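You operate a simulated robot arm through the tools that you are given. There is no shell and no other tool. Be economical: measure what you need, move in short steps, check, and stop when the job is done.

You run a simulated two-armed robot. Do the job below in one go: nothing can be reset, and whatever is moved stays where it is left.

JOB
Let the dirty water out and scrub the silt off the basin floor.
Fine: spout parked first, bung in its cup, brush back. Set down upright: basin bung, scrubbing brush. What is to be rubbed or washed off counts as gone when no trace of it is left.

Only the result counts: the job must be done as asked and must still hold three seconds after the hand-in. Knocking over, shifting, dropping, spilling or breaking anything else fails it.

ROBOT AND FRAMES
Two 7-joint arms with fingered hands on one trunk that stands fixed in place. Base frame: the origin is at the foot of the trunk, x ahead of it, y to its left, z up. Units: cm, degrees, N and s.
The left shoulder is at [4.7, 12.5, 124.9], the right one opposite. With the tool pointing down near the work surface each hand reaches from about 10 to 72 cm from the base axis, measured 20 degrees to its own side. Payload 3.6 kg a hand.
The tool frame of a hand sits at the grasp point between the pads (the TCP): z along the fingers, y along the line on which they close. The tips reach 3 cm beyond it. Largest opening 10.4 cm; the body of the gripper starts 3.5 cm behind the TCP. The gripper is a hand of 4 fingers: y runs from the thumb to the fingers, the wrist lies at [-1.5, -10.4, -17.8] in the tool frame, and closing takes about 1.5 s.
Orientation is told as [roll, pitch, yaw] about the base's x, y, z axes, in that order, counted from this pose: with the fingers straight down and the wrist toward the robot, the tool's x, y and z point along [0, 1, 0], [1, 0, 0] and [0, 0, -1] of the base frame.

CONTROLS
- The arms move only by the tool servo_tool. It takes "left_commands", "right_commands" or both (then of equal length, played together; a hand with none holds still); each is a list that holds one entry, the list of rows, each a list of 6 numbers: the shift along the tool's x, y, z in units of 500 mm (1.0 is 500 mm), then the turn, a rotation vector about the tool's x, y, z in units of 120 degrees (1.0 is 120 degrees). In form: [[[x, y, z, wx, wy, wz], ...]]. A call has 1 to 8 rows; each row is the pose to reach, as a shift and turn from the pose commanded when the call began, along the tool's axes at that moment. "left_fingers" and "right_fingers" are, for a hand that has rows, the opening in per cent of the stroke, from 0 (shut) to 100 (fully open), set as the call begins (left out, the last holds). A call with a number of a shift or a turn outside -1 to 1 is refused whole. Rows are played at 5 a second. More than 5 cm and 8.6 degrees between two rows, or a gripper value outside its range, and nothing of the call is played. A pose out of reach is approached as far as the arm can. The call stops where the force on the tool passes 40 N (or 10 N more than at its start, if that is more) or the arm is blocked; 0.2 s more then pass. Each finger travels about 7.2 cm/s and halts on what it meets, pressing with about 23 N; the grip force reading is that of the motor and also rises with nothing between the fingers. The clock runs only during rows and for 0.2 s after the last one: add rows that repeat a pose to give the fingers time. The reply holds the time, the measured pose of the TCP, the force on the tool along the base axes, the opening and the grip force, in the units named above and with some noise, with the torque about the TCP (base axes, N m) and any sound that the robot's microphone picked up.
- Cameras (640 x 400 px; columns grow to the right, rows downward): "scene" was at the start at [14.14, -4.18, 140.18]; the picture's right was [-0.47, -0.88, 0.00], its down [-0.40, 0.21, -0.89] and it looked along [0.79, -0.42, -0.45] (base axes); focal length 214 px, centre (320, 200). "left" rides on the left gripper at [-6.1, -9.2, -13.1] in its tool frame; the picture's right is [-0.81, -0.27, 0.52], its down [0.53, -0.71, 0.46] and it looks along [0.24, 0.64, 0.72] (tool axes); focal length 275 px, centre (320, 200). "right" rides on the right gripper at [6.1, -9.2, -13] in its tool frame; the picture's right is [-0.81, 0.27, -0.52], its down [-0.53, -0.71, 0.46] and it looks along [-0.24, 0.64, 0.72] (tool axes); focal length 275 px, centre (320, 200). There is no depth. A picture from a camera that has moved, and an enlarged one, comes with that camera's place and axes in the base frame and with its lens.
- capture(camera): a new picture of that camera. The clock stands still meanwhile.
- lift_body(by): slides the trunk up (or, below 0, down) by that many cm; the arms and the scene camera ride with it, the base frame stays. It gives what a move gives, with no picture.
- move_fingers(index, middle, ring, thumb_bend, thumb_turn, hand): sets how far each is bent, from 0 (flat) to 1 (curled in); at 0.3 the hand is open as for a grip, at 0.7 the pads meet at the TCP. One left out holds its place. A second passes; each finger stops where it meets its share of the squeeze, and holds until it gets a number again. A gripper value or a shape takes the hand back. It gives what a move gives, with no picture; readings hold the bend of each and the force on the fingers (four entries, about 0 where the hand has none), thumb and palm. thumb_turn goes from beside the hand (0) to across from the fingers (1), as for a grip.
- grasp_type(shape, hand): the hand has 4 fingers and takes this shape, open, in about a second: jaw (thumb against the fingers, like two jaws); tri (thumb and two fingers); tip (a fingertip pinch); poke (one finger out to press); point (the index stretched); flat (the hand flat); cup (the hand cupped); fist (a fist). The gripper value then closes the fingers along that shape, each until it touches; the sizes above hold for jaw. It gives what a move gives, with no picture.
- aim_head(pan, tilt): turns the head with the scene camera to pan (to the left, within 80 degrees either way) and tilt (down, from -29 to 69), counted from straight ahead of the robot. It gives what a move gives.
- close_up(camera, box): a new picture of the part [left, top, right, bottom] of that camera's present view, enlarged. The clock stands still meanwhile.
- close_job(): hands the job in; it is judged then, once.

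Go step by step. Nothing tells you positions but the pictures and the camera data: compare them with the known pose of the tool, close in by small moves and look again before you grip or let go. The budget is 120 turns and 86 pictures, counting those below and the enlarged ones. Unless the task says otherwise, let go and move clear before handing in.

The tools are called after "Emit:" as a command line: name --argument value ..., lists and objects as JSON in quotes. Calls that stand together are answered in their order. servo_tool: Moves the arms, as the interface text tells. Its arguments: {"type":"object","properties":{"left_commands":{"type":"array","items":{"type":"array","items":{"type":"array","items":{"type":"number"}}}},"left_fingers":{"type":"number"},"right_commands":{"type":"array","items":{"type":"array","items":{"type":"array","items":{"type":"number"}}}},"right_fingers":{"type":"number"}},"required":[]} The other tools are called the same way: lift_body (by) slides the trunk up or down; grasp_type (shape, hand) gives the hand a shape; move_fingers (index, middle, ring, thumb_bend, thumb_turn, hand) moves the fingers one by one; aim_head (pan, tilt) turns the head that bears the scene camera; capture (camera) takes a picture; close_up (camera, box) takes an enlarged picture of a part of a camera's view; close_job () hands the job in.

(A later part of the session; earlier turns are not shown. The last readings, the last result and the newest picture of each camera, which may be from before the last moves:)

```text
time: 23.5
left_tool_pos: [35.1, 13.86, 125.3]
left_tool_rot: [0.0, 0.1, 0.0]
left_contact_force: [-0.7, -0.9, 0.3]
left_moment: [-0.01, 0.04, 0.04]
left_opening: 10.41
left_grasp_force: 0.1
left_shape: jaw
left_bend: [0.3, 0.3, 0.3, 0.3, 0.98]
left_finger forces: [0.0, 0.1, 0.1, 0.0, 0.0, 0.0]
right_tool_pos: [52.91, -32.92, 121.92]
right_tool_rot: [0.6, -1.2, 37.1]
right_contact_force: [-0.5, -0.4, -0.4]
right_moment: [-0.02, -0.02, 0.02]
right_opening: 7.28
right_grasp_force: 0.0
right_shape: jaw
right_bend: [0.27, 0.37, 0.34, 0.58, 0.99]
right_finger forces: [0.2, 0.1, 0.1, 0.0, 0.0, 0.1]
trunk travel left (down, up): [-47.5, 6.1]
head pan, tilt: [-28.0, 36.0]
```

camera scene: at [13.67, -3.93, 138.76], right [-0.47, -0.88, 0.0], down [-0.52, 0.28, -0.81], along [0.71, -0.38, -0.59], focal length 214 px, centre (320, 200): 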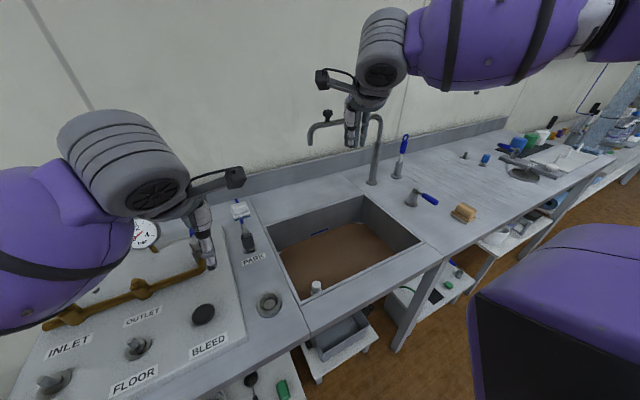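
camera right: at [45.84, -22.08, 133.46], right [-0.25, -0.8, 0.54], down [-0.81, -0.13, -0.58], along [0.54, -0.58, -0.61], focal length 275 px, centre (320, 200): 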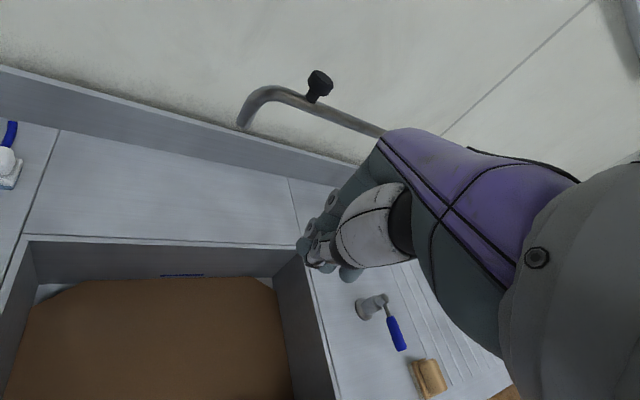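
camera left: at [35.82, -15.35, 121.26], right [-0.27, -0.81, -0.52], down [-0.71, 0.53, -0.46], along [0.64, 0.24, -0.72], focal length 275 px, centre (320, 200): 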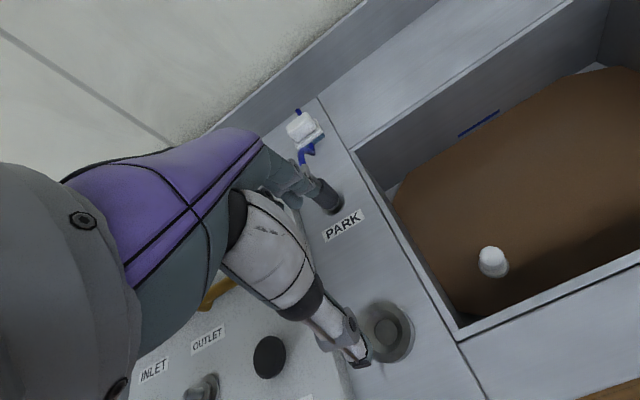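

Emit:
servo_tool --right_commands '[[[0.043, 0.011, 0.066, 0, 0, -0.053], [0.086, 0.022, 0.133, 0, 0, -0.106], [0.129, 0.033, 0.2, 0, 0, -0.159], [0.172, 0.044, 0.266, 0, 0, -0.212], [0.215, 0.055, 0.333, 0, 0, -0.265], [0.258, 0.067, 0.4, 0, 0, -0.316]]]'

Emit:
capture --camera "right"

Emit:
capture --camera "scene"

```text
time: 24.9
left_tool_pos: [35.15, 13.84, 125.12]
left_tool_rot: [0.0, 0.2, 0.1]
left_contact_force: [-0.1, 0.7, 0.2]
left_moment: [-0.01, 0.0, 0.01]
left_opening: 10.38
left_grasp_force: 0.1
left_shape: jaw
left_bend: [0.3, 0.3, 0.3, 0.3, 0.98]
left_finger forces: [0.1, 0.1, 0.0, 0.1, 0.0, 0.1]
right_tool_pos: [48.02, -19.99, 102.16]
right_tool_rot: [-0.3, -1.3, 75.1]
right_contact_force: [0.2, 0.3, 0.0]
right_moment: [0.0, 0.01, 0.02]
right_opening: 7.3
right_grasp_force: 0.0
right_shape: jaw
right_bend: [0.27, 0.37, 0.34, 0.58, 0.99]
right_finger forces: [0.0, 0.1, 0.1, 0.0, 0.1, 0.0]
trunk travel left (down, up): [-47.5, 6.1]
head pan, tilt: [-28.0, 36.0]
```

```text
53 pictures are left
camera right: at [39.56, -27.53, 114.94], right [0.85, 0.05, 0.53], down [0.34, -0.82, -0.47], along [0.41, 0.57, -0.71], focal length 275 px, centre (320, 200)
```

right: 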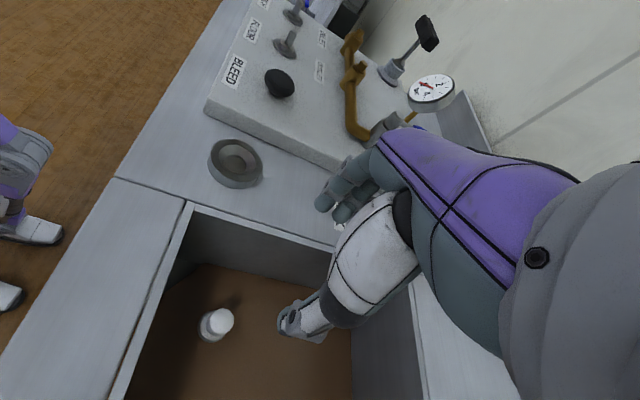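

```text
52 pictures are left
camera scene: at [13.84, -3.97, 138.73], right [-0.47, -0.88, 0.0], down [-0.52, 0.28, -0.81], along [0.71, -0.38, -0.59], focal length 214 px, centre (320, 200)
```

scene: 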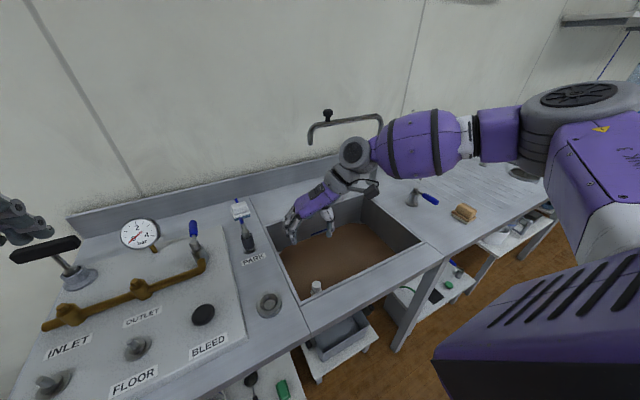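

Bung cap at about [47.8,-21,78.7], cup at [42.9,-5.8]. Descending partway, then checking.

Emit:
servo_tool --right_commands '[[[0.003, -0.01, 0.09, 0, 0, 0], [0.006, -0.02, 0.18, 0, 0, 0], [0.009, -0.023, 0.27, 0, 0, 0], [0.009, -0.023, 0.36, 0, 0, 0]]]'

Emit:
capture --camera "right"

Emit:
close_up --camera "scene" --box '[230, 170, 430, 310]'

```text
time: 25.9
left_tool_pos: [35.15, 13.95, 125.25]
left_tool_rot: [-0.1, 0.0, 0.1]
left_contact_force: [0.5, -0.1, 0.5]
left_moment: [0.02, 0.01, -0.01]
left_opening: 10.38
left_grasp_force: 0.0
left_shape: jaw
left_bend: [0.3, 0.3, 0.3, 0.3, 0.98]
left_finger forces: [0.1, 0.1, 0.0, 0.0, 0.1, 0.1]
right_tool_pos: [47.03, -20.63, 85.52]
right_tool_rot: [-0.3, -1.0, 74.9]
right_contact_force: [-0.4, -0.1, 1.0]
right_moment: [-0.01, 0.02, 0.01]
right_opening: 7.27
right_grasp_force: 0.1
right_shape: jaw
right_bend: [0.27, 0.37, 0.34, 0.58, 0.99]
right_finger forces: [0.0, 0.1, 0.1, 0.1, 0.0, 0.0]
right hand out of reach, approached as far as the arm can: row 4
trunk travel left (down, up): [-47.5, 6.1]
head pan, tilt: [-28.0, 36.0]
```

```text
51 pictures are left
camera right: at [38.46, -28.15, 98.35], right [0.85, 0.05, 0.53], down [0.33, -0.82, -0.46], along [0.41, 0.57, -0.71], focal length 275 px, centre (320, 200)
```

right: 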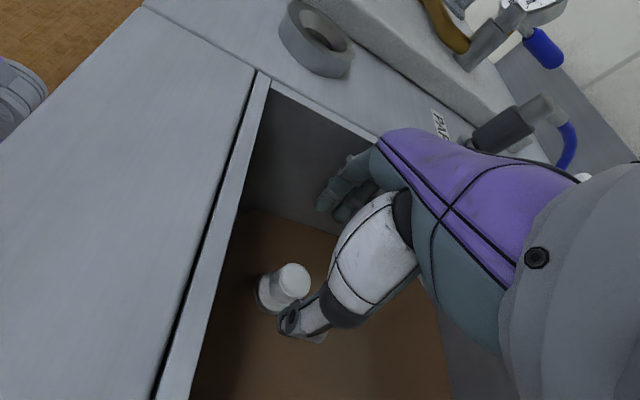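

```text
2.86 times, centred on (330, 240) of scene
camera zoom: at [13.76, -4.0, 138.74], right [-0.47, -0.88, 0.0], down [-0.52, 0.28, -0.81], along [0.71, -0.38, -0.59], focal length 613 px, centre (291, 86)
```

zoom: 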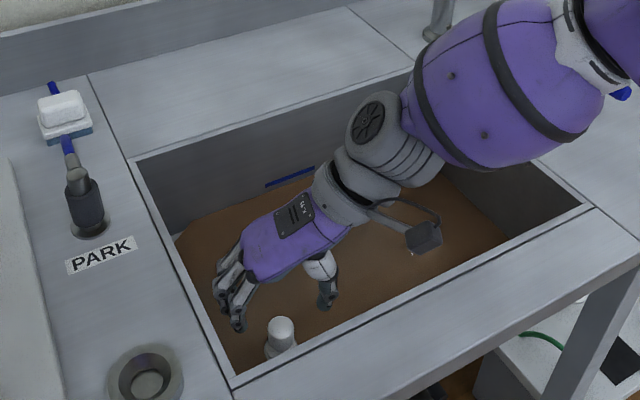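

The right arm is near its limit here, so I'll raise the hand slightly and lower the trunk by 12 cm.

Emit:
servo_tool --right_commands '[[[-0.005, -0.004, -0.05, 0, 0, 0], [-0.01, -0.008, -0.12, 0, 0, 0]]]'

Emit:
lift_body --by -12

Emit:
capture --camera "right"

```text
time: 26.5
left_tool_pos: [35.01, 14.01, 125.35]
left_tool_rot: [0.0, 0.0, -0.1]
left_contact_force: [0.3, -0.5, 0.3]
left_moment: [0.01, 0.01, 0.03]
left_opening: 10.4
left_grasp_force: 0.0
left_shape: jaw
left_bend: [0.3, 0.3, 0.3, 0.3, 0.98]
left_finger forces: [0.0, 0.1, 0.0, 0.1, 0.0, 0.0]
right_tool_pos: [47.07, -21.45, 91.27]
right_tool_rot: [-0.1, -1.2, 75.0]
right_contact_force: [0.4, -0.5, -0.3]
right_moment: [-0.01, 0.01, 0.01]
right_opening: 7.27
right_grasp_force: 0.2
right_shape: jaw
right_bend: [0.27, 0.37, 0.34, 0.58, 0.99]
right_finger forces: [0.0, 0.0, 0.1, 0.1, 0.0, 0.0]
trunk travel left (down, up): [-47.5, 6.1]
head pan, tilt: [-28.0, 36.0]
```

```text
time: 28.0
left_tool_pos: [34.87, 13.89, 113.31]
left_tool_rot: [0.0, 0.0, 0.1]
left_contact_force: [1.0, 0.3, 0.4]
left_moment: [0.0, -0.04, 0.02]
left_opening: 10.37
left_grasp_force: 0.2
left_shape: jaw
left_bend: [0.3, 0.3, 0.3, 0.3, 0.98]
left_finger forces: [0.0, 0.0, 0.0, 0.0, 0.0, 0.0]
right_tool_pos: [47.03, -21.34, 79.5]
right_tool_rot: [-0.3, -1.3, 75.0]
right_contact_force: [0.2, -0.2, 0.3]
right_moment: [-0.03, -0.02, 0.03]
right_opening: 7.27
right_grasp_force: 0.1
right_shape: jaw
right_bend: [0.27, 0.37, 0.34, 0.58, 0.99]
right_finger forces: [0.1, 0.0, 0.0, 0.1, 0.0, 0.0]
trunk travel left (down, up): [-35.5, 18.1]
head pan, tilt: [-28.0, 36.0]
```

```text
49 pictures are left
camera right: at [38.64, -28.86, 92.28], right [0.85, 0.04, 0.53], down [0.33, -0.82, -0.47], along [0.41, 0.57, -0.71], focal length 275 px, centre (320, 200)
```

right: 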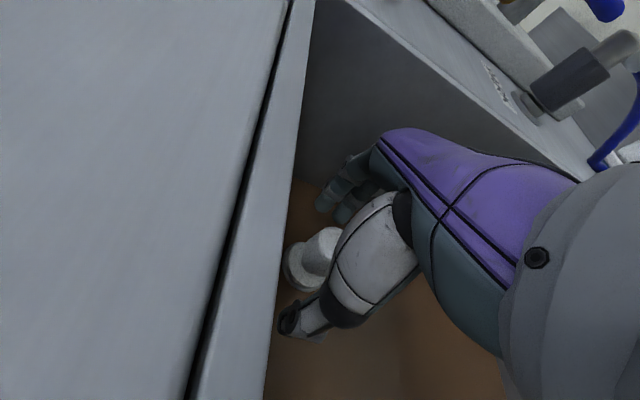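

The cap sits between thumb and fingers. Lowering 2 cm and closing.

Emit:
servo_tool --right_commands '[[[0, 0, 0.02, 0, 0, 0], [0, 0, 0.04, 0, 0, 0]]]'

Emit:
servo_tool --right_commands '[[[0, 0, 0, 0, 0, 0], [0, 0, 0, 0, 0, 0], [0, 0, 0, 0, 0, 0], [0, 0, 0, 0, 0, 0], [0, 0, 0, 0, 0, 0], [0, 0, 0, 0, 0, 0], [0, 0, 0, 0, 0, 0]]]' --right_fingers 0

Emit:
capture --camera "right"

```text
time: 28.6
left_tool_pos: [35.03, 14.05, 113.27]
left_tool_rot: [0.0, -0.1, 0.1]
left_contact_force: [-0.1, -0.3, 0.1]
left_moment: [0.02, 0.02, -0.02]
left_opening: 10.37
left_grasp_force: 0.0
left_shape: jaw
left_bend: [0.3, 0.3, 0.3, 0.3, 0.98]
left_finger forces: [0.1, 0.0, 0.1, 0.0, 0.0, 0.1]
right_tool_pos: [47.18, -21.25, 77.44]
right_tool_rot: [-0.2, -1.2, 75.1]
right_contact_force: [-0.3, 0.0, 0.1]
right_moment: [0.03, 0.02, 0.04]
right_opening: 7.3
right_grasp_force: 0.0
right_shape: jaw
right_bend: [0.27, 0.37, 0.34, 0.58, 0.99]
right_finger forces: [0.0, 0.0, 0.1, 0.0, 0.0, 0.0]
trunk travel left (down, up): [-35.5, 18.1]
head pan, tilt: [-28.0, 36.0]
```

```text
time: 30.2
left_tool_pos: [34.94, 14.0, 113.18]
left_tool_rot: [0.0, 0.0, -0.1]
left_contact_force: [0.5, 0.4, 1.0]
left_moment: [0.02, 0.0, 0.03]
left_opening: 10.37
left_grasp_force: 0.0
left_shape: jaw
left_bend: [0.3, 0.3, 0.3, 0.3, 0.98]
left_finger forces: [0.0, 0.0, 0.0, 0.0, 0.0, 0.0]
right_tool_pos: [46.98, -21.48, 77.38]
right_tool_rot: [-0.2, -1.2, 75.0]
right_contact_force: [-5.0, -2.3, 5.0]
right_moment: [0.06, 0.05, 0.02]
right_opening: 2.48
right_grasp_force: 23.5
right_shape: jaw
right_bend: [0.74, 0.5, 0.56, 0.75, 1.0]
right_finger forces: [9.6, 6.8, 0.1, 0.0, 18.1, 0.0]
trunk travel left (down, up): [-35.5, 18.1]
head pan, tilt: [-28.0, 36.0]
```

```text
48 pictures are left
camera right: at [38.57, -28.89, 90.26], right [0.85, 0.05, 0.53], down [0.33, -0.82, -0.47], along [0.41, 0.57, -0.71], focal length 275 px, centre (320, 200)
```

right: 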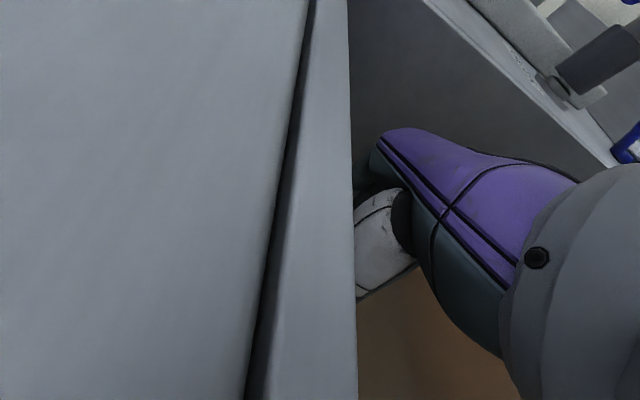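

Gripped. Pulling straight up gently.

Emit:
servo_tool --right_commands '[[[0, 0, -0.02, 0, 0, 0], [0, 0, -0.04, 0, 0, 0], [0, 0, -0.08, 0, 0, 0], [0, 0, -0.14, 0, 0, 0], [0, 0, -0.2, 0, 0, 0]]]'

Emit:
capture --camera "right"

```text
time: 31.4
left_tool_pos: [34.89, 14.01, 113.19]
left_tool_rot: [0.1, -0.1, 0.0]
left_contact_force: [-0.5, -0.9, 0.1]
left_moment: [0.0, 0.03, -0.01]
left_opening: 10.35
left_grasp_force: 0.1
left_shape: jaw
left_bend: [0.3, 0.3, 0.3, 0.3, 0.98]
left_finger forces: [0.1, 0.0, 0.0, 0.0, 0.1, 0.0]
right_tool_pos: [47.03, -21.64, 87.31]
right_tool_rot: [-0.3, -1.1, 74.9]
right_contact_force: [0.4, 0.4, 0.2]
right_moment: [-0.01, -0.02, -0.01]
right_opening: 2.01
right_grasp_force: 22.9
right_shape: jaw
right_bend: [0.75, 0.55, 0.57, 0.81, 1.0]
right_finger forces: [0.1, 1.3, 1.5, 0.1, 0.1, 0.0]
trunk travel left (down, up): [-35.5, 18.1]
head pan, tilt: [-28.0, 36.0]
```

```text
47 pictures are left
camera right: at [38.56, -29.13, 100.17], right [0.85, 0.05, 0.53], down [0.33, -0.82, -0.47], along [0.41, 0.57, -0.71], focal length 275 px, centre (320, 200)
```

right: 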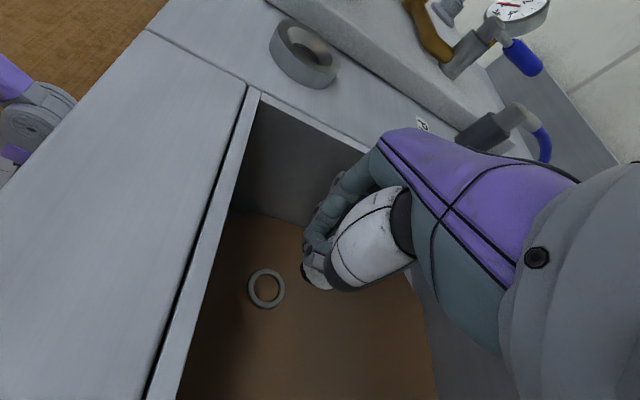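

The ring at the drain is visible without the cap; I need to see whether the bung is in the hand.

Emit:
close_up --camera "right" --box '[220, 170, 380, 320]'

Emit:
close_up --camera "scene" --box '[230, 200, 430, 340]'

```text
2.67 times, centred on (300, 245) of right
camera zoom: at [38.56, -29.13, 100.17], right [0.85, 0.05, 0.53], down [0.33, -0.82, -0.47], along [0.41, 0.57, -0.71], focal length 734 px, centre (373, 80)
```

zoom: 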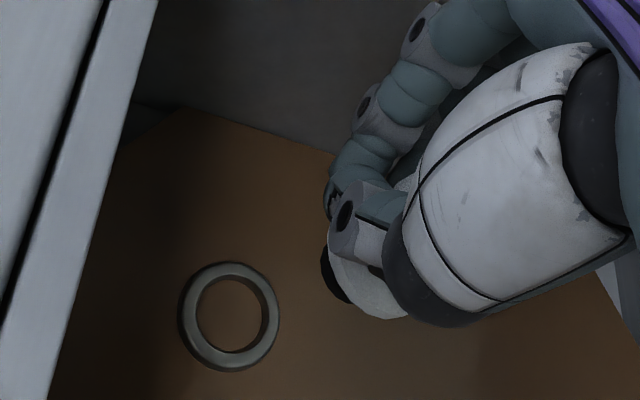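

```text
2.86 times, centred on (330, 270) of scene
camera zoom: at [18.29, -3.98, 125.62], right [-0.47, -0.88, 0.0], down [-0.52, 0.28, -0.81], along [0.71, -0.38, -0.59], focal length 613 px, centre (291, 0)
```

zoom: 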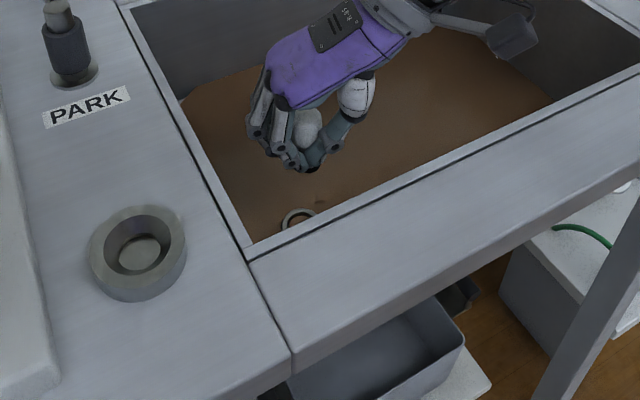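

Emit:
close_up --camera "scene" --box '[295, 220, 375, 270]'

```text
8.00 times, centred on (335, 245) of scene
camera zoom: at [18.29, -3.98, 125.62], right [-0.47, -0.88, 0.0], down [-0.52, 0.28, -0.81], along [0.71, -0.38, -0.59], focal length 1716 px, centre (200, -160)
```

zoom: 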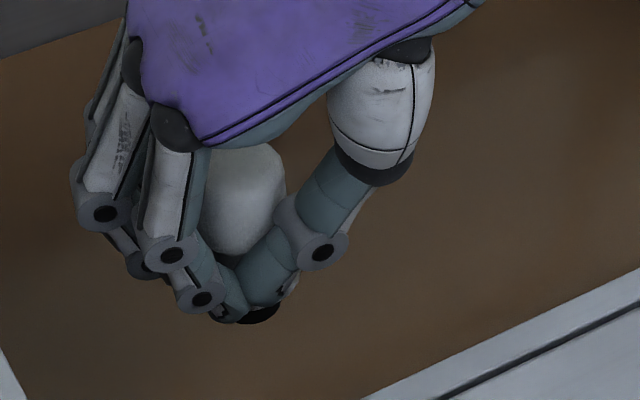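

The bung hangs in the fingers with the cap up, gripped just under the cap. I'll lift it clear and carry it over the cup to inspect.

Emit:
servo_tool --right_commands '[[[0, 0, -0.08, 0, 0, 0], [0, 0, -0.17, 0, 0, 0], [0, 0, -0.254, 0, 0, 0], [0.04, 0.07, -0.254, 0, 0, 0], [0.08, 0.14, -0.254, 0, 0, 0], [0.12, 0.21, -0.254, 0, 0, 0], [0.161, 0.284, -0.254, 0, 0, 0]]]'

Emit:
close_up --camera "scene" --box '[200, 150, 360, 290]'

Emit:
capture --camera "left"

```text
time: 33.0
left_tool_pos: [35.02, 14.03, 113.27]
left_tool_rot: [-0.1, 0.1, 0.1]
left_contact_force: [-0.5, 0.3, -0.6]
left_moment: [0.01, 0.01, -0.01]
left_opening: 10.36
left_grasp_force: 0.2
left_shape: jaw
left_bend: [0.3, 0.3, 0.3, 0.3, 0.98]
left_finger forces: [0.1, 0.0, 0.0, 0.1, 0.1, 0.0]
right_tool_pos: [42.79, -5.92, 100.4]
right_tool_rot: [-0.2, -1.1, 74.9]
right_contact_force: [0.0, -0.3, -1.1]
right_moment: [0.01, 0.0, 0.01]
right_opening: 1.99
right_grasp_force: 23.2
right_shape: jaw
right_bend: [0.75, 0.55, 0.57, 0.81, 1.0]
right_finger forces: [0.0, 1.1, 1.4, 0.0, 0.0, 0.0]
trunk travel left (down, up): [-35.5, 18.1]
head pan, tilt: [-28.0, 36.0]
```

```text
2.86 times, centred on (280, 220) of scene
camera zoom: at [18.31, -3.91, 125.61], right [-0.47, -0.88, 0.0], down [-0.52, 0.28, -0.81], along [0.71, -0.38, -0.59], focal length 613 px, centre (434, 143)
```

zoom: 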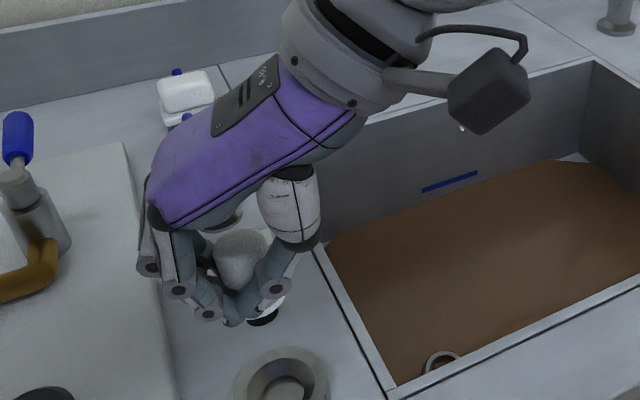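

```text
42 pictures are left
camera left: at [25.93, 7.89, 126.32], right [-0.27, -0.81, -0.52], down [-0.71, 0.53, -0.46], along [0.64, 0.24, -0.73], focal length 275 px, centre (320, 200)
```

left: 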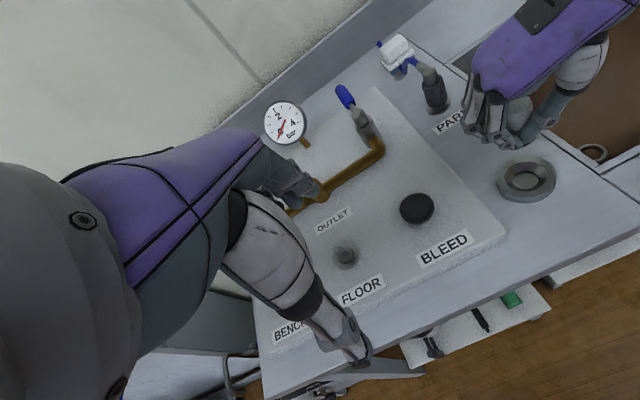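

Emit:
close_up --camera "left" --box '[440, 50, 600, 180]'

Emit:
close_up --camera "scene" --box '[245, 210, 325, 270]'

```text
3.08 times, centred on (520, 115) of left
camera zoom: at [25.93, 7.89, 126.32], right [-0.27, -0.81, -0.52], down [-0.71, 0.53, -0.46], along [0.64, 0.24, -0.73], focal length 847 px, centre (-295, 462)
```

zoom: 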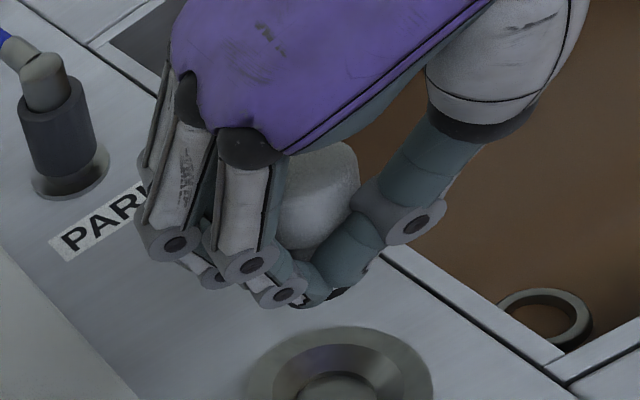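

```text
6.67 times, centred on (285, 240) of scene
camera zoom: at [18.31, -3.91, 125.61], right [-0.47, -0.88, 0.0], down [-0.52, 0.28, -0.81], along [0.71, -0.38, -0.59], focal length 1430 px, centre (553, -67)
```

zoom: 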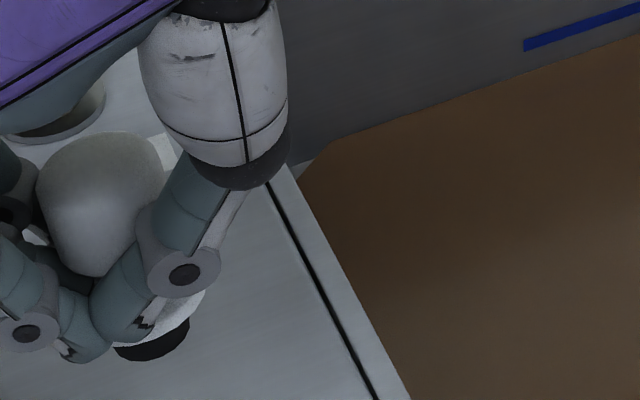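

The bung leans about 20° toward the wrist inside the finger cage; I'll tilt the hand to bring it upright over the cup and look again.

Emit:
servo_tool --right_commands '[[[0, 0, 0, 0.045, 0, 0], [0, 0, 0, 0.09, 0, 0], [0, 0, 0, 0.135, 0, 0], [0, 0, 0, 0.18, 0, 0]]]'

Emit:
close_up --camera "left" --box '[440, 50, 600, 180]'

Emit:
close_up --camera "scene" --box '[225, 210, 325, 285]'

```text
time: 34.0
left_tool_pos: [35.07, 13.91, 113.24]
left_tool_rot: [0.0, 0.1, 0.1]
left_contact_force: [0.4, 0.2, 0.2]
left_moment: [0.03, 0.0, 0.04]
left_opening: 10.4
left_grasp_force: 0.0
left_shape: jaw
left_bend: [0.3, 0.3, 0.3, 0.3, 0.98]
left_finger forces: [0.1, 0.1, 0.1, 0.0, 0.0, 0.0]
right_tool_pos: [42.89, -5.92, 100.53]
right_tool_rot: [-0.2, 20.4, 74.9]
right_contact_force: [0.1, 0.6, 0.6]
right_moment: [0.01, 0.0, -0.02]
right_opening: 1.98
right_grasp_force: 23.5
right_shape: jaw
right_bend: [0.75, 0.55, 0.57, 0.81, 1.0]
right_finger forces: [0.0, 1.1, 1.4, 0.0, 0.0, 0.0]
trunk travel left (down, up): [-35.5, 18.1]
head pan, tilt: [-28.0, 36.0]
```

```text
3.08 times, centred on (520, 115) of left
camera zoom: at [25.98, 7.78, 126.31], right [-0.28, -0.81, -0.52], down [-0.71, 0.53, -0.45], along [0.64, 0.24, -0.73], focal length 847 px, centre (-295, 462)
```

zoom: 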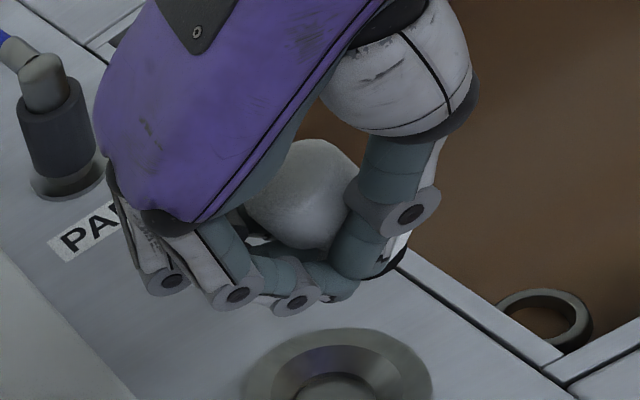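

```text
5.33 times, centred on (275, 248) of scene
camera zoom: at [18.36, -4.02, 125.6], right [-0.47, -0.88, 0.0], down [-0.52, 0.28, -0.81], along [0.71, -0.38, -0.59], focal length 1144 px, centre (560, -53)
```

zoom: 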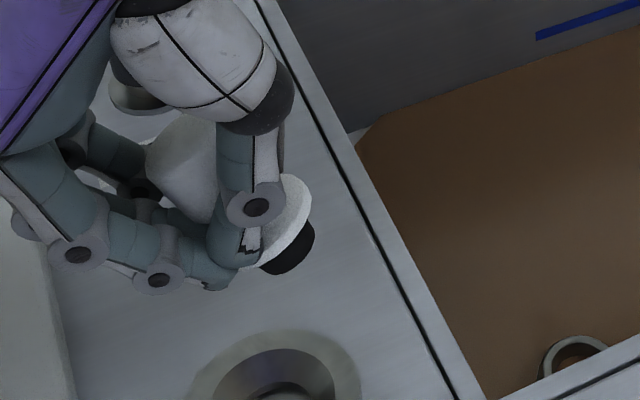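

Now I see the white flange and black plug protruding below the fingers: the bung was nearly upright before. Undoing the tilt.

Emit:
servo_tool --right_commands '[[[0, 0, 0, -0.05, 0, 0], [0, 0, 0, -0.1, 0, 0], [0, 0, 0, -0.15, 0, 0], [0, 0, 0, -0.2, 0, 0], [0, 0, 0, -0.25, 0, 0]]]'

Emit:
close_up --camera "right" --box '[220, 150, 420, 320]'

Emit:
close_up --camera "scene" --box '[225, 210, 325, 285]'

Emit:
close_up --camera "left" --box '[440, 50, 600, 180]'

```text
time: 35.2
left_tool_pos: [35.02, 13.98, 113.3]
left_tool_rot: [0.1, 0.0, 0.0]
left_contact_force: [-0.4, -0.2, -0.7]
left_moment: [0.02, -0.01, 0.01]
left_opening: 10.37
left_grasp_force: 0.1
left_shape: jaw
left_bend: [0.3, 0.3, 0.3, 0.3, 0.98]
left_finger forces: [0.1, 0.1, 0.0, 0.1, 0.1, 0.0]
right_tool_pos: [42.81, -5.9, 100.4]
right_tool_rot: [-0.2, -9.8, 75.0]
right_contact_force: [0.3, 0.6, 0.5]
right_moment: [0.0, 0.02, -0.03]
right_opening: 1.97
right_grasp_force: 23.5
right_shape: jaw
right_bend: [0.75, 0.55, 0.57, 0.81, 1.0]
right_finger forces: [0.0, 0.9, 1.3, 0.0, 0.0, 0.0]
trunk travel left (down, up): [-35.5, 18.1]
head pan, tilt: [-28.0, 36.0]
```

```text
2.35 times, centred on (320, 235) of right
camera zoom: at [33.86, -15.21, 111.73], right [0.83, -0.03, 0.56], down [0.35, -0.74, -0.57], along [0.43, 0.67, -0.6], focal length 648 px, centre (320, 118)
```

zoom: 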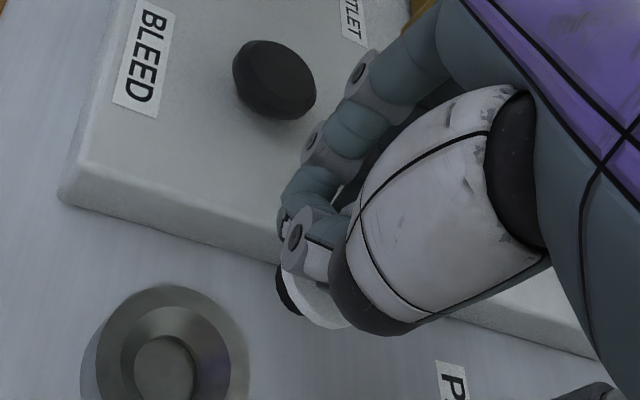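

```text
5.33 times, centred on (275, 248) of scene
camera zoom: at [18.31, -4.03, 125.61], right [-0.47, -0.88, 0.0], down [-0.52, 0.28, -0.81], along [0.71, -0.38, -0.59], focal length 1144 px, centre (560, -53)
```

zoom: 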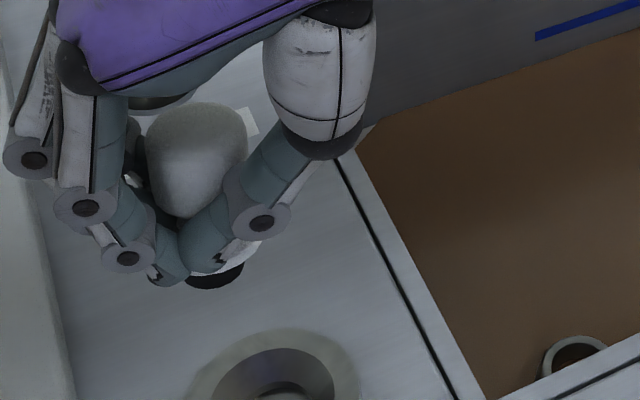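

```text
3.08 times, centred on (520, 115) of left
camera zoom: at [25.92, 7.77, 126.33], right [-0.27, -0.81, -0.52], down [-0.71, 0.53, -0.46], along [0.64, 0.24, -0.73], focal length 847 px, centre (-295, 462)
```

zoom: 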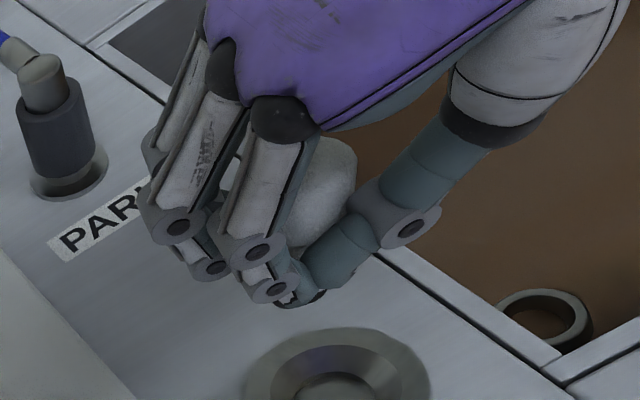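

The bung is close to upright; plug bottom at about [43.2,-5.2,96.4]. I'll level it a touch, centre over the cup [42.95,-5.95] and go down most of the way.

Emit:
servo_tool --right_commands '[[[0.001, -0.01, 0.035, 0.03, 0, 0], [0.001, -0.02, 0.07, 0.03, 0, 0], [0.001, -0.029, 0.1066, 0.03, 0, 0]]]'

Emit:
close_up --camera "right" --box '[220, 150, 420, 320]'

Emit:
close_up --camera "scene" --box '[225, 230, 325, 305]'

Emit:
close_up --camera "left" --box '[440, 90, 600, 220]'

```text
time: 36.0
left_tool_pos: [35.06, 13.99, 113.27]
left_tool_rot: [-0.1, 0.0, 0.1]
left_contact_force: [0.2, 0.4, -0.4]
left_moment: [0.01, -0.01, -0.03]
left_opening: 10.37
left_grasp_force: 0.1
left_shape: jaw
left_bend: [0.3, 0.3, 0.3, 0.3, 0.98]
left_finger forces: [0.1, 0.0, 0.1, 0.0, 0.0, 0.0]
right_tool_pos: [42.73, -6.48, 94.98]
right_tool_rot: [-0.2, -6.0, 75.0]
right_contact_force: [-0.1, 0.0, -0.7]
right_moment: [-0.02, -0.01, 0.0]
right_opening: 1.99
right_grasp_force: 22.7
right_shape: jaw
right_bend: [0.75, 0.55, 0.57, 0.81, 1.0]
right_finger forces: [0.1, 0.9, 1.3, 0.1, 0.0, 0.1]
trunk travel left (down, up): [-35.5, 18.1]
head pan, tilt: [-28.0, 36.0]
```

```text
2.35 times, centred on (320, 235) of right
camera zoom: at [34.0, -15.03, 107.03], right [0.84, 0.0, 0.55], down [0.34, -0.78, -0.53], along [0.42, 0.63, -0.65], focal length 648 px, centre (320, 118)
```

zoom: 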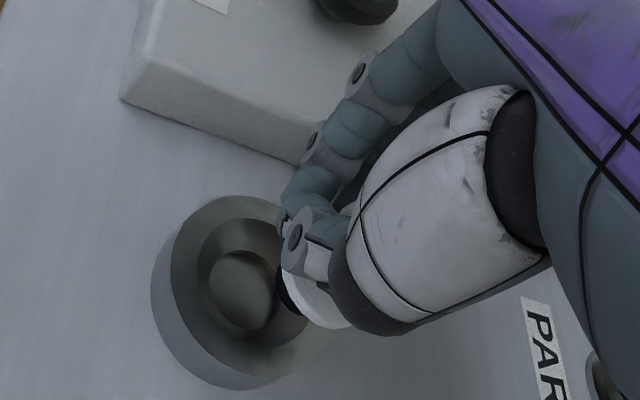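

```text
5.33 times, centred on (275, 268) of scene
camera zoom: at [18.33, -3.98, 125.61], right [-0.47, -0.88, 0.0], down [-0.52, 0.28, -0.81], along [0.71, -0.38, -0.59], focal length 1144 px, centre (560, -160)
```

zoom: 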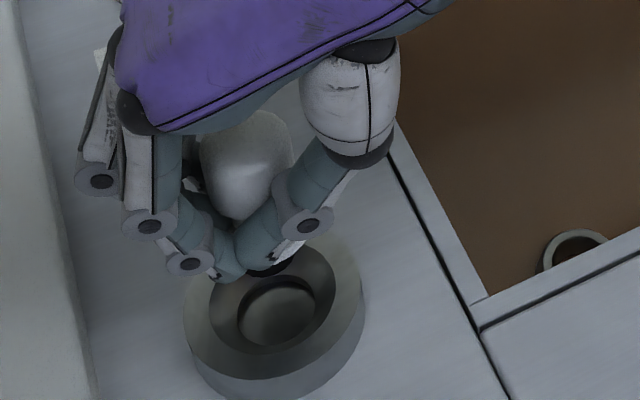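

```text
3.08 times, centred on (520, 155) of left
camera zoom: at [25.95, 7.82, 126.32], right [-0.27, -0.81, -0.52], down [-0.71, 0.53, -0.46], along [0.64, 0.24, -0.73], focal length 847 px, centre (-295, 338)
```

zoom: 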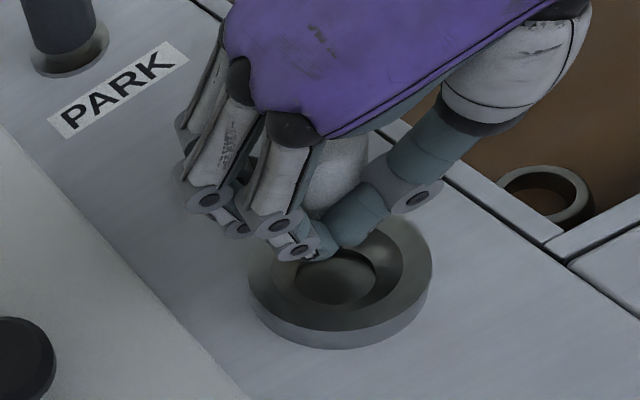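

The plug sits about 0.9 cm too far forward of the cup centre; shifting, then checking from the right camera.

Emit:
servo_tool --right_commands '[[[0.009, -0.002, 0, 0, 0, 0], [0.018, -0.003, 0, 0, 0, 0]]]'

Emit:
close_up --camera "right" --box '[220, 180, 380, 320]'

Emit:
close_up --camera "scene" --box '[235, 245, 315, 305]'

```text
time: 36.6
left_tool_pos: [35.03, 13.95, 113.23]
left_tool_rot: [0.0, 0.0, 0.0]
left_contact_force: [0.1, 0.6, 0.3]
left_moment: [0.0, -0.01, -0.02]
left_opening: 10.42
left_grasp_force: 0.0
left_shape: jaw
left_bend: [0.3, 0.3, 0.3, 0.3, 0.98]
left_finger forces: [0.1, 0.1, 0.0, 0.1, 0.0, 0.0]
right_tool_pos: [41.73, -6.45, 94.97]
right_tool_rot: [-0.2, -5.9, 75.0]
right_contact_force: [0.0, 0.0, -0.1]
right_moment: [0.02, -0.01, -0.01]
right_opening: 2.0
right_grasp_force: 23.0
right_shape: jaw
right_bend: [0.75, 0.55, 0.57, 0.81, 1.0]
right_finger forces: [0.1, 0.9, 1.2, 0.0, 0.1, 0.1]
trunk travel left (down, up): [-35.5, 18.1]
head pan, tilt: [-28.0, 36.0]
```

```text
2.86 times, centred on (300, 250) of right
camera zoom: at [32.99, -14.97, 106.95], right [0.84, 0.0, 0.55], down [0.35, -0.78, -0.53], along [0.42, 0.63, -0.65], focal length 786 px, centre (377, 57)
```

zoom: 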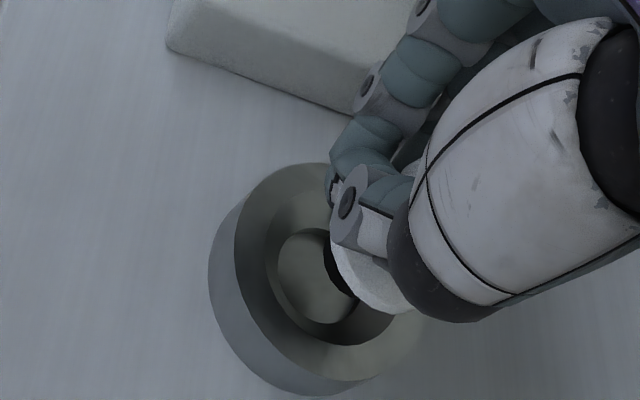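

```text
6.67 times, centred on (275, 275) of scene
camera zoom: at [18.3, -3.99, 125.61], right [-0.47, -0.88, 0.0], down [-0.52, 0.28, -0.81], along [0.71, -0.38, -0.59], focal length 1430 px, centre (620, -300)
```

zoom: 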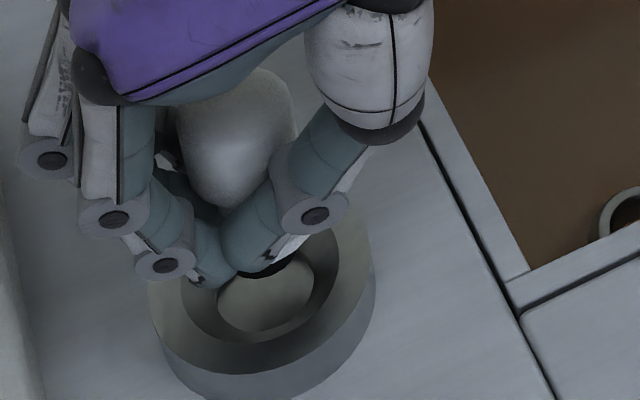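

Emit:
servo_tool --right_commands '[[[0.002, 0.008, 0.0, 0, 0, 0], [0.002, 0.007, 0.01, 0, 0, 0], [0.002, 0.006, 0.02, 0, 0, 0], [0.002, 0.006, 0.026, 0, 0, 0]]]'

Emit:
close_up --camera "right" --box '[220, 180, 380, 320]'

Emit:
close_up --camera "scene" --box '[235, 245, 315, 305]'

```text
time: 37.6
left_tool_pos: [34.99, 14.05, 113.1]
left_tool_rot: [0.0, 0.0, -0.1]
left_contact_force: [0.1, 0.8, -0.2]
left_moment: [0.0, -0.02, -0.02]
left_opening: 10.39
left_grasp_force: 0.0
left_shape: jaw
left_bend: [0.3, 0.3, 0.3, 0.3, 0.98]
left_finger forces: [0.1, 0.0, 0.1, 0.1, 0.0, 0.0]
right_tool_pos: [41.78, -5.93, 93.55]
right_tool_rot: [-0.2, -6.0, 75.0]
right_contact_force: [0.3, 0.2, -0.1]
right_moment: [0.0, 0.0, 0.02]
right_opening: 2.0
right_grasp_force: 23.4
right_shape: jaw
right_bend: [0.75, 0.55, 0.57, 0.81, 1.0]
right_finger forces: [0.0, 0.9, 1.2, 0.1, 0.0, 0.0]
trunk travel left (down, up): [-35.5, 18.1]
head pan, tilt: [-28.0, 36.0]
```

```text
2.86 times, centred on (300, 250) of right
camera zoom: at [33.04, -14.51, 105.57], right [0.84, 0.0, 0.55], down [0.34, -0.78, -0.53], along [0.42, 0.63, -0.65], focal length 786 px, centre (377, 57)
```

zoom: 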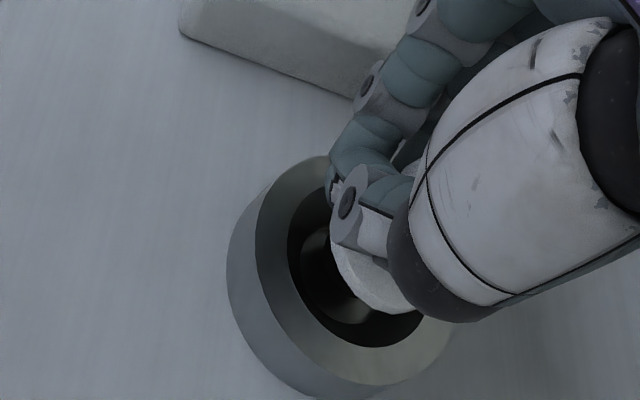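

```text
6.67 times, centred on (275, 275) of scene
camera zoom: at [18.31, -3.99, 125.61], right [-0.47, -0.88, 0.0], down [-0.52, 0.28, -0.81], along [0.71, -0.38, -0.59], focal length 1430 px, centre (620, -300)
```

zoom: 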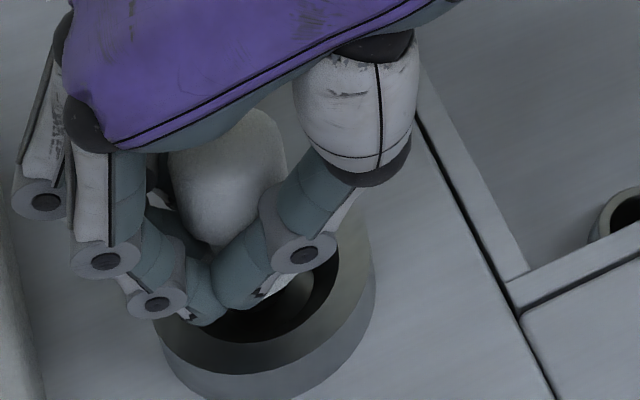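

The water is draining (floor now grey). The plug is inside the cup without contact; lower further in small steps.

Emit:
servo_tool --right_commands '[[[0, -0.0005, 0.006, 0, 0, 0], [0, -0.001, 0.012, 0, 0, 0]]]'

Emit:
close_up --camera "right" --box '[220, 180, 380, 320]'

```text
time: 38.2
left_tool_pos: [35.09, 13.97, 113.3]
left_tool_rot: [0.0, -0.1, 0.0]
left_contact_force: [1.1, 0.4, -1.1]
left_moment: [0.0, -0.01, -0.01]
left_opening: 10.37
left_grasp_force: 0.2
left_shape: jaw
left_bend: [0.3, 0.3, 0.3, 0.3, 0.98]
left_finger forces: [0.1, 0.1, 0.0, 0.0, 0.0, 0.1]
right_tool_pos: [41.77, -5.83, 93.01]
right_tool_rot: [-0.2, -6.1, 75.0]
right_contact_force: [-0.1, 0.1, 1.1]
right_moment: [-0.01, -0.04, 0.01]
right_opening: 1.98
right_grasp_force: 23.0
right_shape: jaw
right_bend: [0.75, 0.55, 0.57, 0.81, 1.0]
right_finger forces: [0.0, 1.3, 0.9, 0.0, 0.1, 0.0]
trunk travel left (down, up): [-35.5, 18.1]
head pan, tilt: [-28.0, 36.0]
```

```text
2.86 times, centred on (300, 250) of right
camera zoom: at [32.98, -14.44, 105.05], right [0.84, 0.0, 0.55], down [0.35, -0.78, -0.53], along [0.42, 0.63, -0.65], focal length 786 px, centre (377, 57)
```

zoom: 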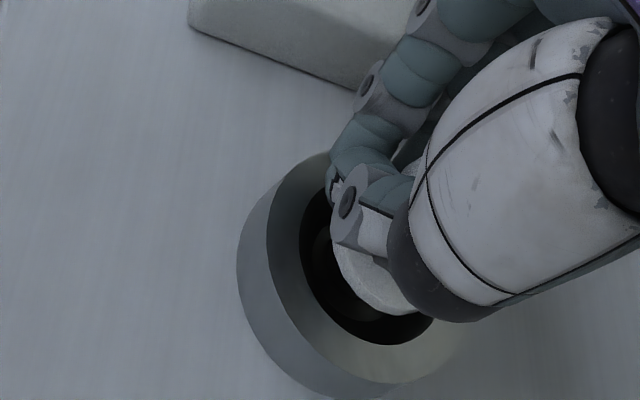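

Emit:
servo_tool --right_commands '[[[0, -0.0005, 0.006, 0, 0, 0], [0, -0.001, 0.012, 0, 0, 0], [0, -0.001, 0.012, 0, 0, 0]]]'

```text
time: 39.0
left_tool_pos: [35.01, 14.08, 113.3]
left_tool_rot: [0.1, 0.1, 0.0]
left_contact_force: [-0.5, 0.3, 0.0]
left_moment: [0.01, 0.02, 0.02]
left_opening: 10.39
left_grasp_force: 0.1
left_shape: jaw
left_bend: [0.3, 0.3, 0.3, 0.3, 0.98]
left_finger forces: [0.0, 0.1, 0.1, 0.0, 0.0, 0.0]
right_tool_pos: [41.69, -5.95, 92.42]
right_tool_rot: [-0.2, -6.0, 75.0]
right_contact_force: [-1.8, 2.6, 6.6]
right_moment: [0.16, 0.02, 0.01]
right_opening: 2.0
right_grasp_force: 23.1
right_shape: jaw
right_bend: [0.75, 0.55, 0.58, 0.82, 1.0]
right_finger forces: [0.1, 2.3, 0.0, 0.1, 0.0, 0.1]
trunk travel left (down, up): [-35.5, 18.1]
head pan, tilt: [-28.0, 36.0]
```

Contact now (about 7 N upward). Checking before releasing.

Emit:
close_up --camera "right" --box '[220, 180, 380, 320]'

Emit:
close_up --camera "scene" --box '[235, 245, 315, 305]'

```text
2.86 times, centred on (300, 250) of right
camera zoom: at [32.97, -14.38, 104.44], right [0.84, 0.0, 0.55], down [0.34, -0.78, -0.53], along [0.42, 0.63, -0.65], focal length 786 px, centre (377, 57)
```

zoom: 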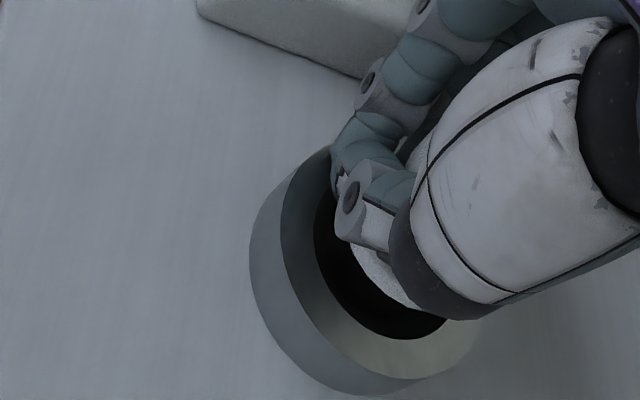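

```text
6.67 times, centred on (275, 275) of scene
camera zoom: at [18.25, -3.96, 125.62], right [-0.47, -0.88, 0.0], down [-0.52, 0.28, -0.81], along [0.71, -0.38, -0.59], focal length 1430 px, centre (620, -300)
```

zoom: 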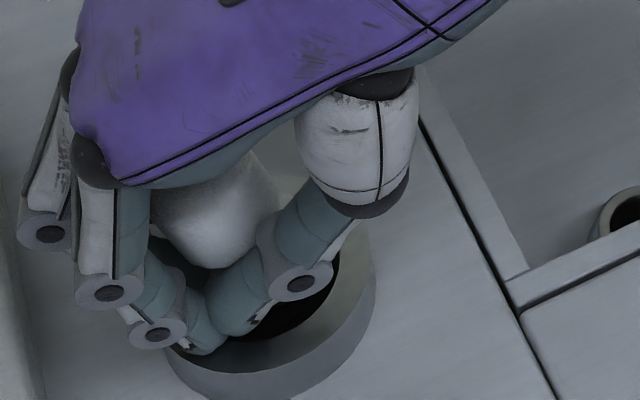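

The bung appears seated with its flange in the cup. Opening fingers moderately.

Emit:
servo_tool --right_commands '[[[0, 0, 0, 0, 0, 0], [0, 0, 0, 0, 0, 0], [0, 0, 0, 0, 0, 0], [0, 0, 0, 0, 0, 0]]]' --right_fingers 40

Emit:
close_up --camera "scene" --box '[235, 235, 335, 310]'

Emit:
close_up --camera "right" --box '[220, 180, 380, 320]'

```text
time: 40.0
left_tool_pos: [34.89, 13.96, 113.32]
left_tool_rot: [0.0, 0.1, 0.1]
left_contact_force: [0.3, -0.2, 0.5]
left_moment: [-0.03, 0.01, 0.0]
left_opening: 10.37
left_grasp_force: 0.1
left_shape: jaw
left_bend: [0.3, 0.3, 0.3, 0.3, 0.98]
left_finger forces: [0.1, 0.0, 0.0, 0.0, 0.0, 0.0]
right_tool_pos: [41.77, -5.84, 92.46]
right_tool_rot: [-0.4, -6.1, 75.0]
right_contact_force: [-1.3, 1.6, 21.0]
right_moment: [-0.13, 0.25, -0.03]
right_opening: 3.85
right_grasp_force: 0.1
right_shape: jaw
right_bend: [0.74, 0.49, 0.46, 0.81, 1.0]
right_finger forces: [0.0, 0.0, 0.1, 0.0, 22.0, 0.1]
trunk travel left (down, up): [-35.5, 18.1]
head pan, tilt: [-28.0, 36.0]
```

```text
5.33 times, centred on (285, 272) of scene
camera zoom: at [18.18, -3.95, 125.64], right [-0.47, -0.88, 0.0], down [-0.52, 0.28, -0.81], along [0.71, -0.38, -0.59], focal length 1144 px, centre (507, -187)
```

zoom: 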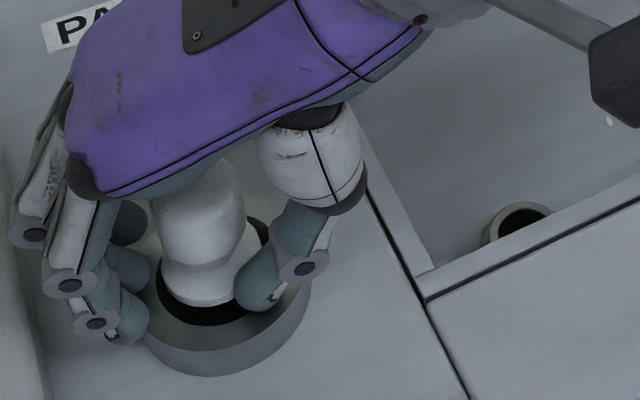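

```text
2.86 times, centred on (300, 250) of right
camera zoom: at [32.95, -14.37, 104.54], right [0.84, 0.0, 0.55], down [0.35, -0.78, -0.53], along [0.43, 0.63, -0.65], focal length 786 px, centre (377, 57)
```

zoom: 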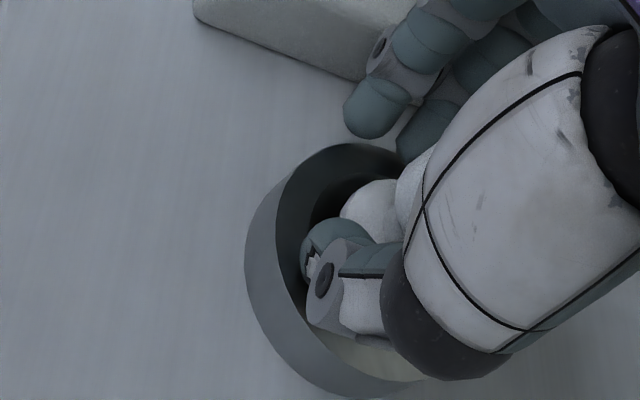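

The bung stands upright in the cup. Easing up slightly, then opening more, then lifting clear.

Emit:
servo_tool --right_commands '[[[0, 0, -0.008, 0, 0, 0], [0, 0, -0.014, 0, 0, 0], [0, 0, -0.014, 0, 0, 0]]]'

Emit:
servo_tool --right_commands '[[[0, 0, -0.002, 0, 0, 0], [0, 0, -0.004, 0, 0, 0], [0, 0, -0.004, 0, 0, 0], [0, 0, -0.004, 0, 0, 0]]]' --right_fingers 75

Emit:
close_up --camera "scene" --box '[235, 235, 335, 310]'

```text
time: 40.8
left_tool_pos: [35.03, 13.99, 113.32]
left_tool_rot: [0.0, 0.0, 0.0]
left_contact_force: [-0.3, 0.2, 0.1]
left_moment: [0.0, 0.02, -0.04]
left_opening: 10.38
left_grasp_force: 0.1
left_shape: jaw
left_bend: [0.3, 0.3, 0.3, 0.3, 0.98]
left_finger forces: [0.0, 0.1, 0.0, 0.0, 0.1, 0.0]
right_tool_pos: [41.69, -6.02, 93.05]
right_tool_rot: [-0.1, -5.9, 75.1]
right_contact_force: [1.0, 0.8, 0.8]
right_moment: [-0.02, -0.03, -0.03]
right_opening: 4.12
right_grasp_force: 0.0
right_shape: jaw
right_bend: [0.74, 0.49, 0.46, 0.73, 1.0]
right_finger forces: [0.1, 0.0, 0.1, 0.1, 0.0, 0.0]
trunk travel left (down, up): [-35.5, 18.1]
head pan, tilt: [-28.0, 36.0]
```

```text
time: 41.8
left_tool_pos: [35.09, 14.0, 113.22]
left_tool_rot: [0.1, 0.0, 0.0]
left_contact_force: [0.4, 0.0, -0.1]
left_moment: [-0.02, -0.01, 0.0]
left_opening: 10.38
left_grasp_force: 0.1
left_shape: jaw
left_bend: [0.3, 0.3, 0.3, 0.3, 0.98]
left_finger forces: [0.0, 0.0, 0.0, 0.0, 0.0, 0.0]
right_tool_pos: [41.69, -5.99, 93.27]
right_tool_rot: [-0.2, -6.0, 75.1]
right_contact_force: [-0.5, 0.1, 0.0]
right_moment: [0.02, -0.01, 0.03]
right_opening: 7.75
right_grasp_force: 0.2
right_shape: jaw
right_bend: [0.27, 0.36, 0.33, 0.54, 0.99]
right_finger forces: [0.0, 0.0, 0.1, 0.1, 0.0, 0.0]
trunk travel left (down, up): [-35.5, 18.1]
head pan, tilt: [-28.0, 36.0]
```

```text
5.33 times, centred on (285, 272) of scene
camera zoom: at [18.31, -3.99, 125.61], right [-0.47, -0.88, 0.0], down [-0.52, 0.28, -0.81], along [0.71, -0.38, -0.59], focal length 1144 px, centre (507, -187)
```

zoom: 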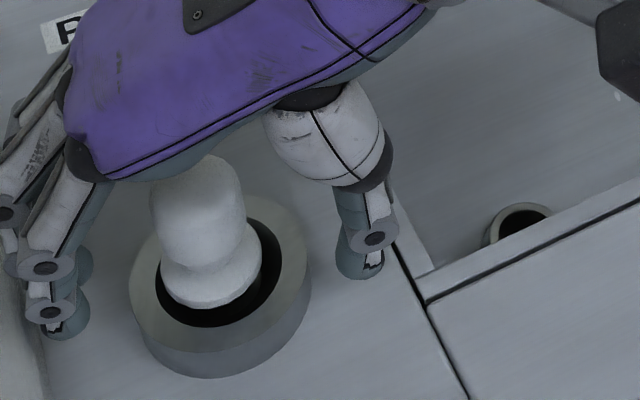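

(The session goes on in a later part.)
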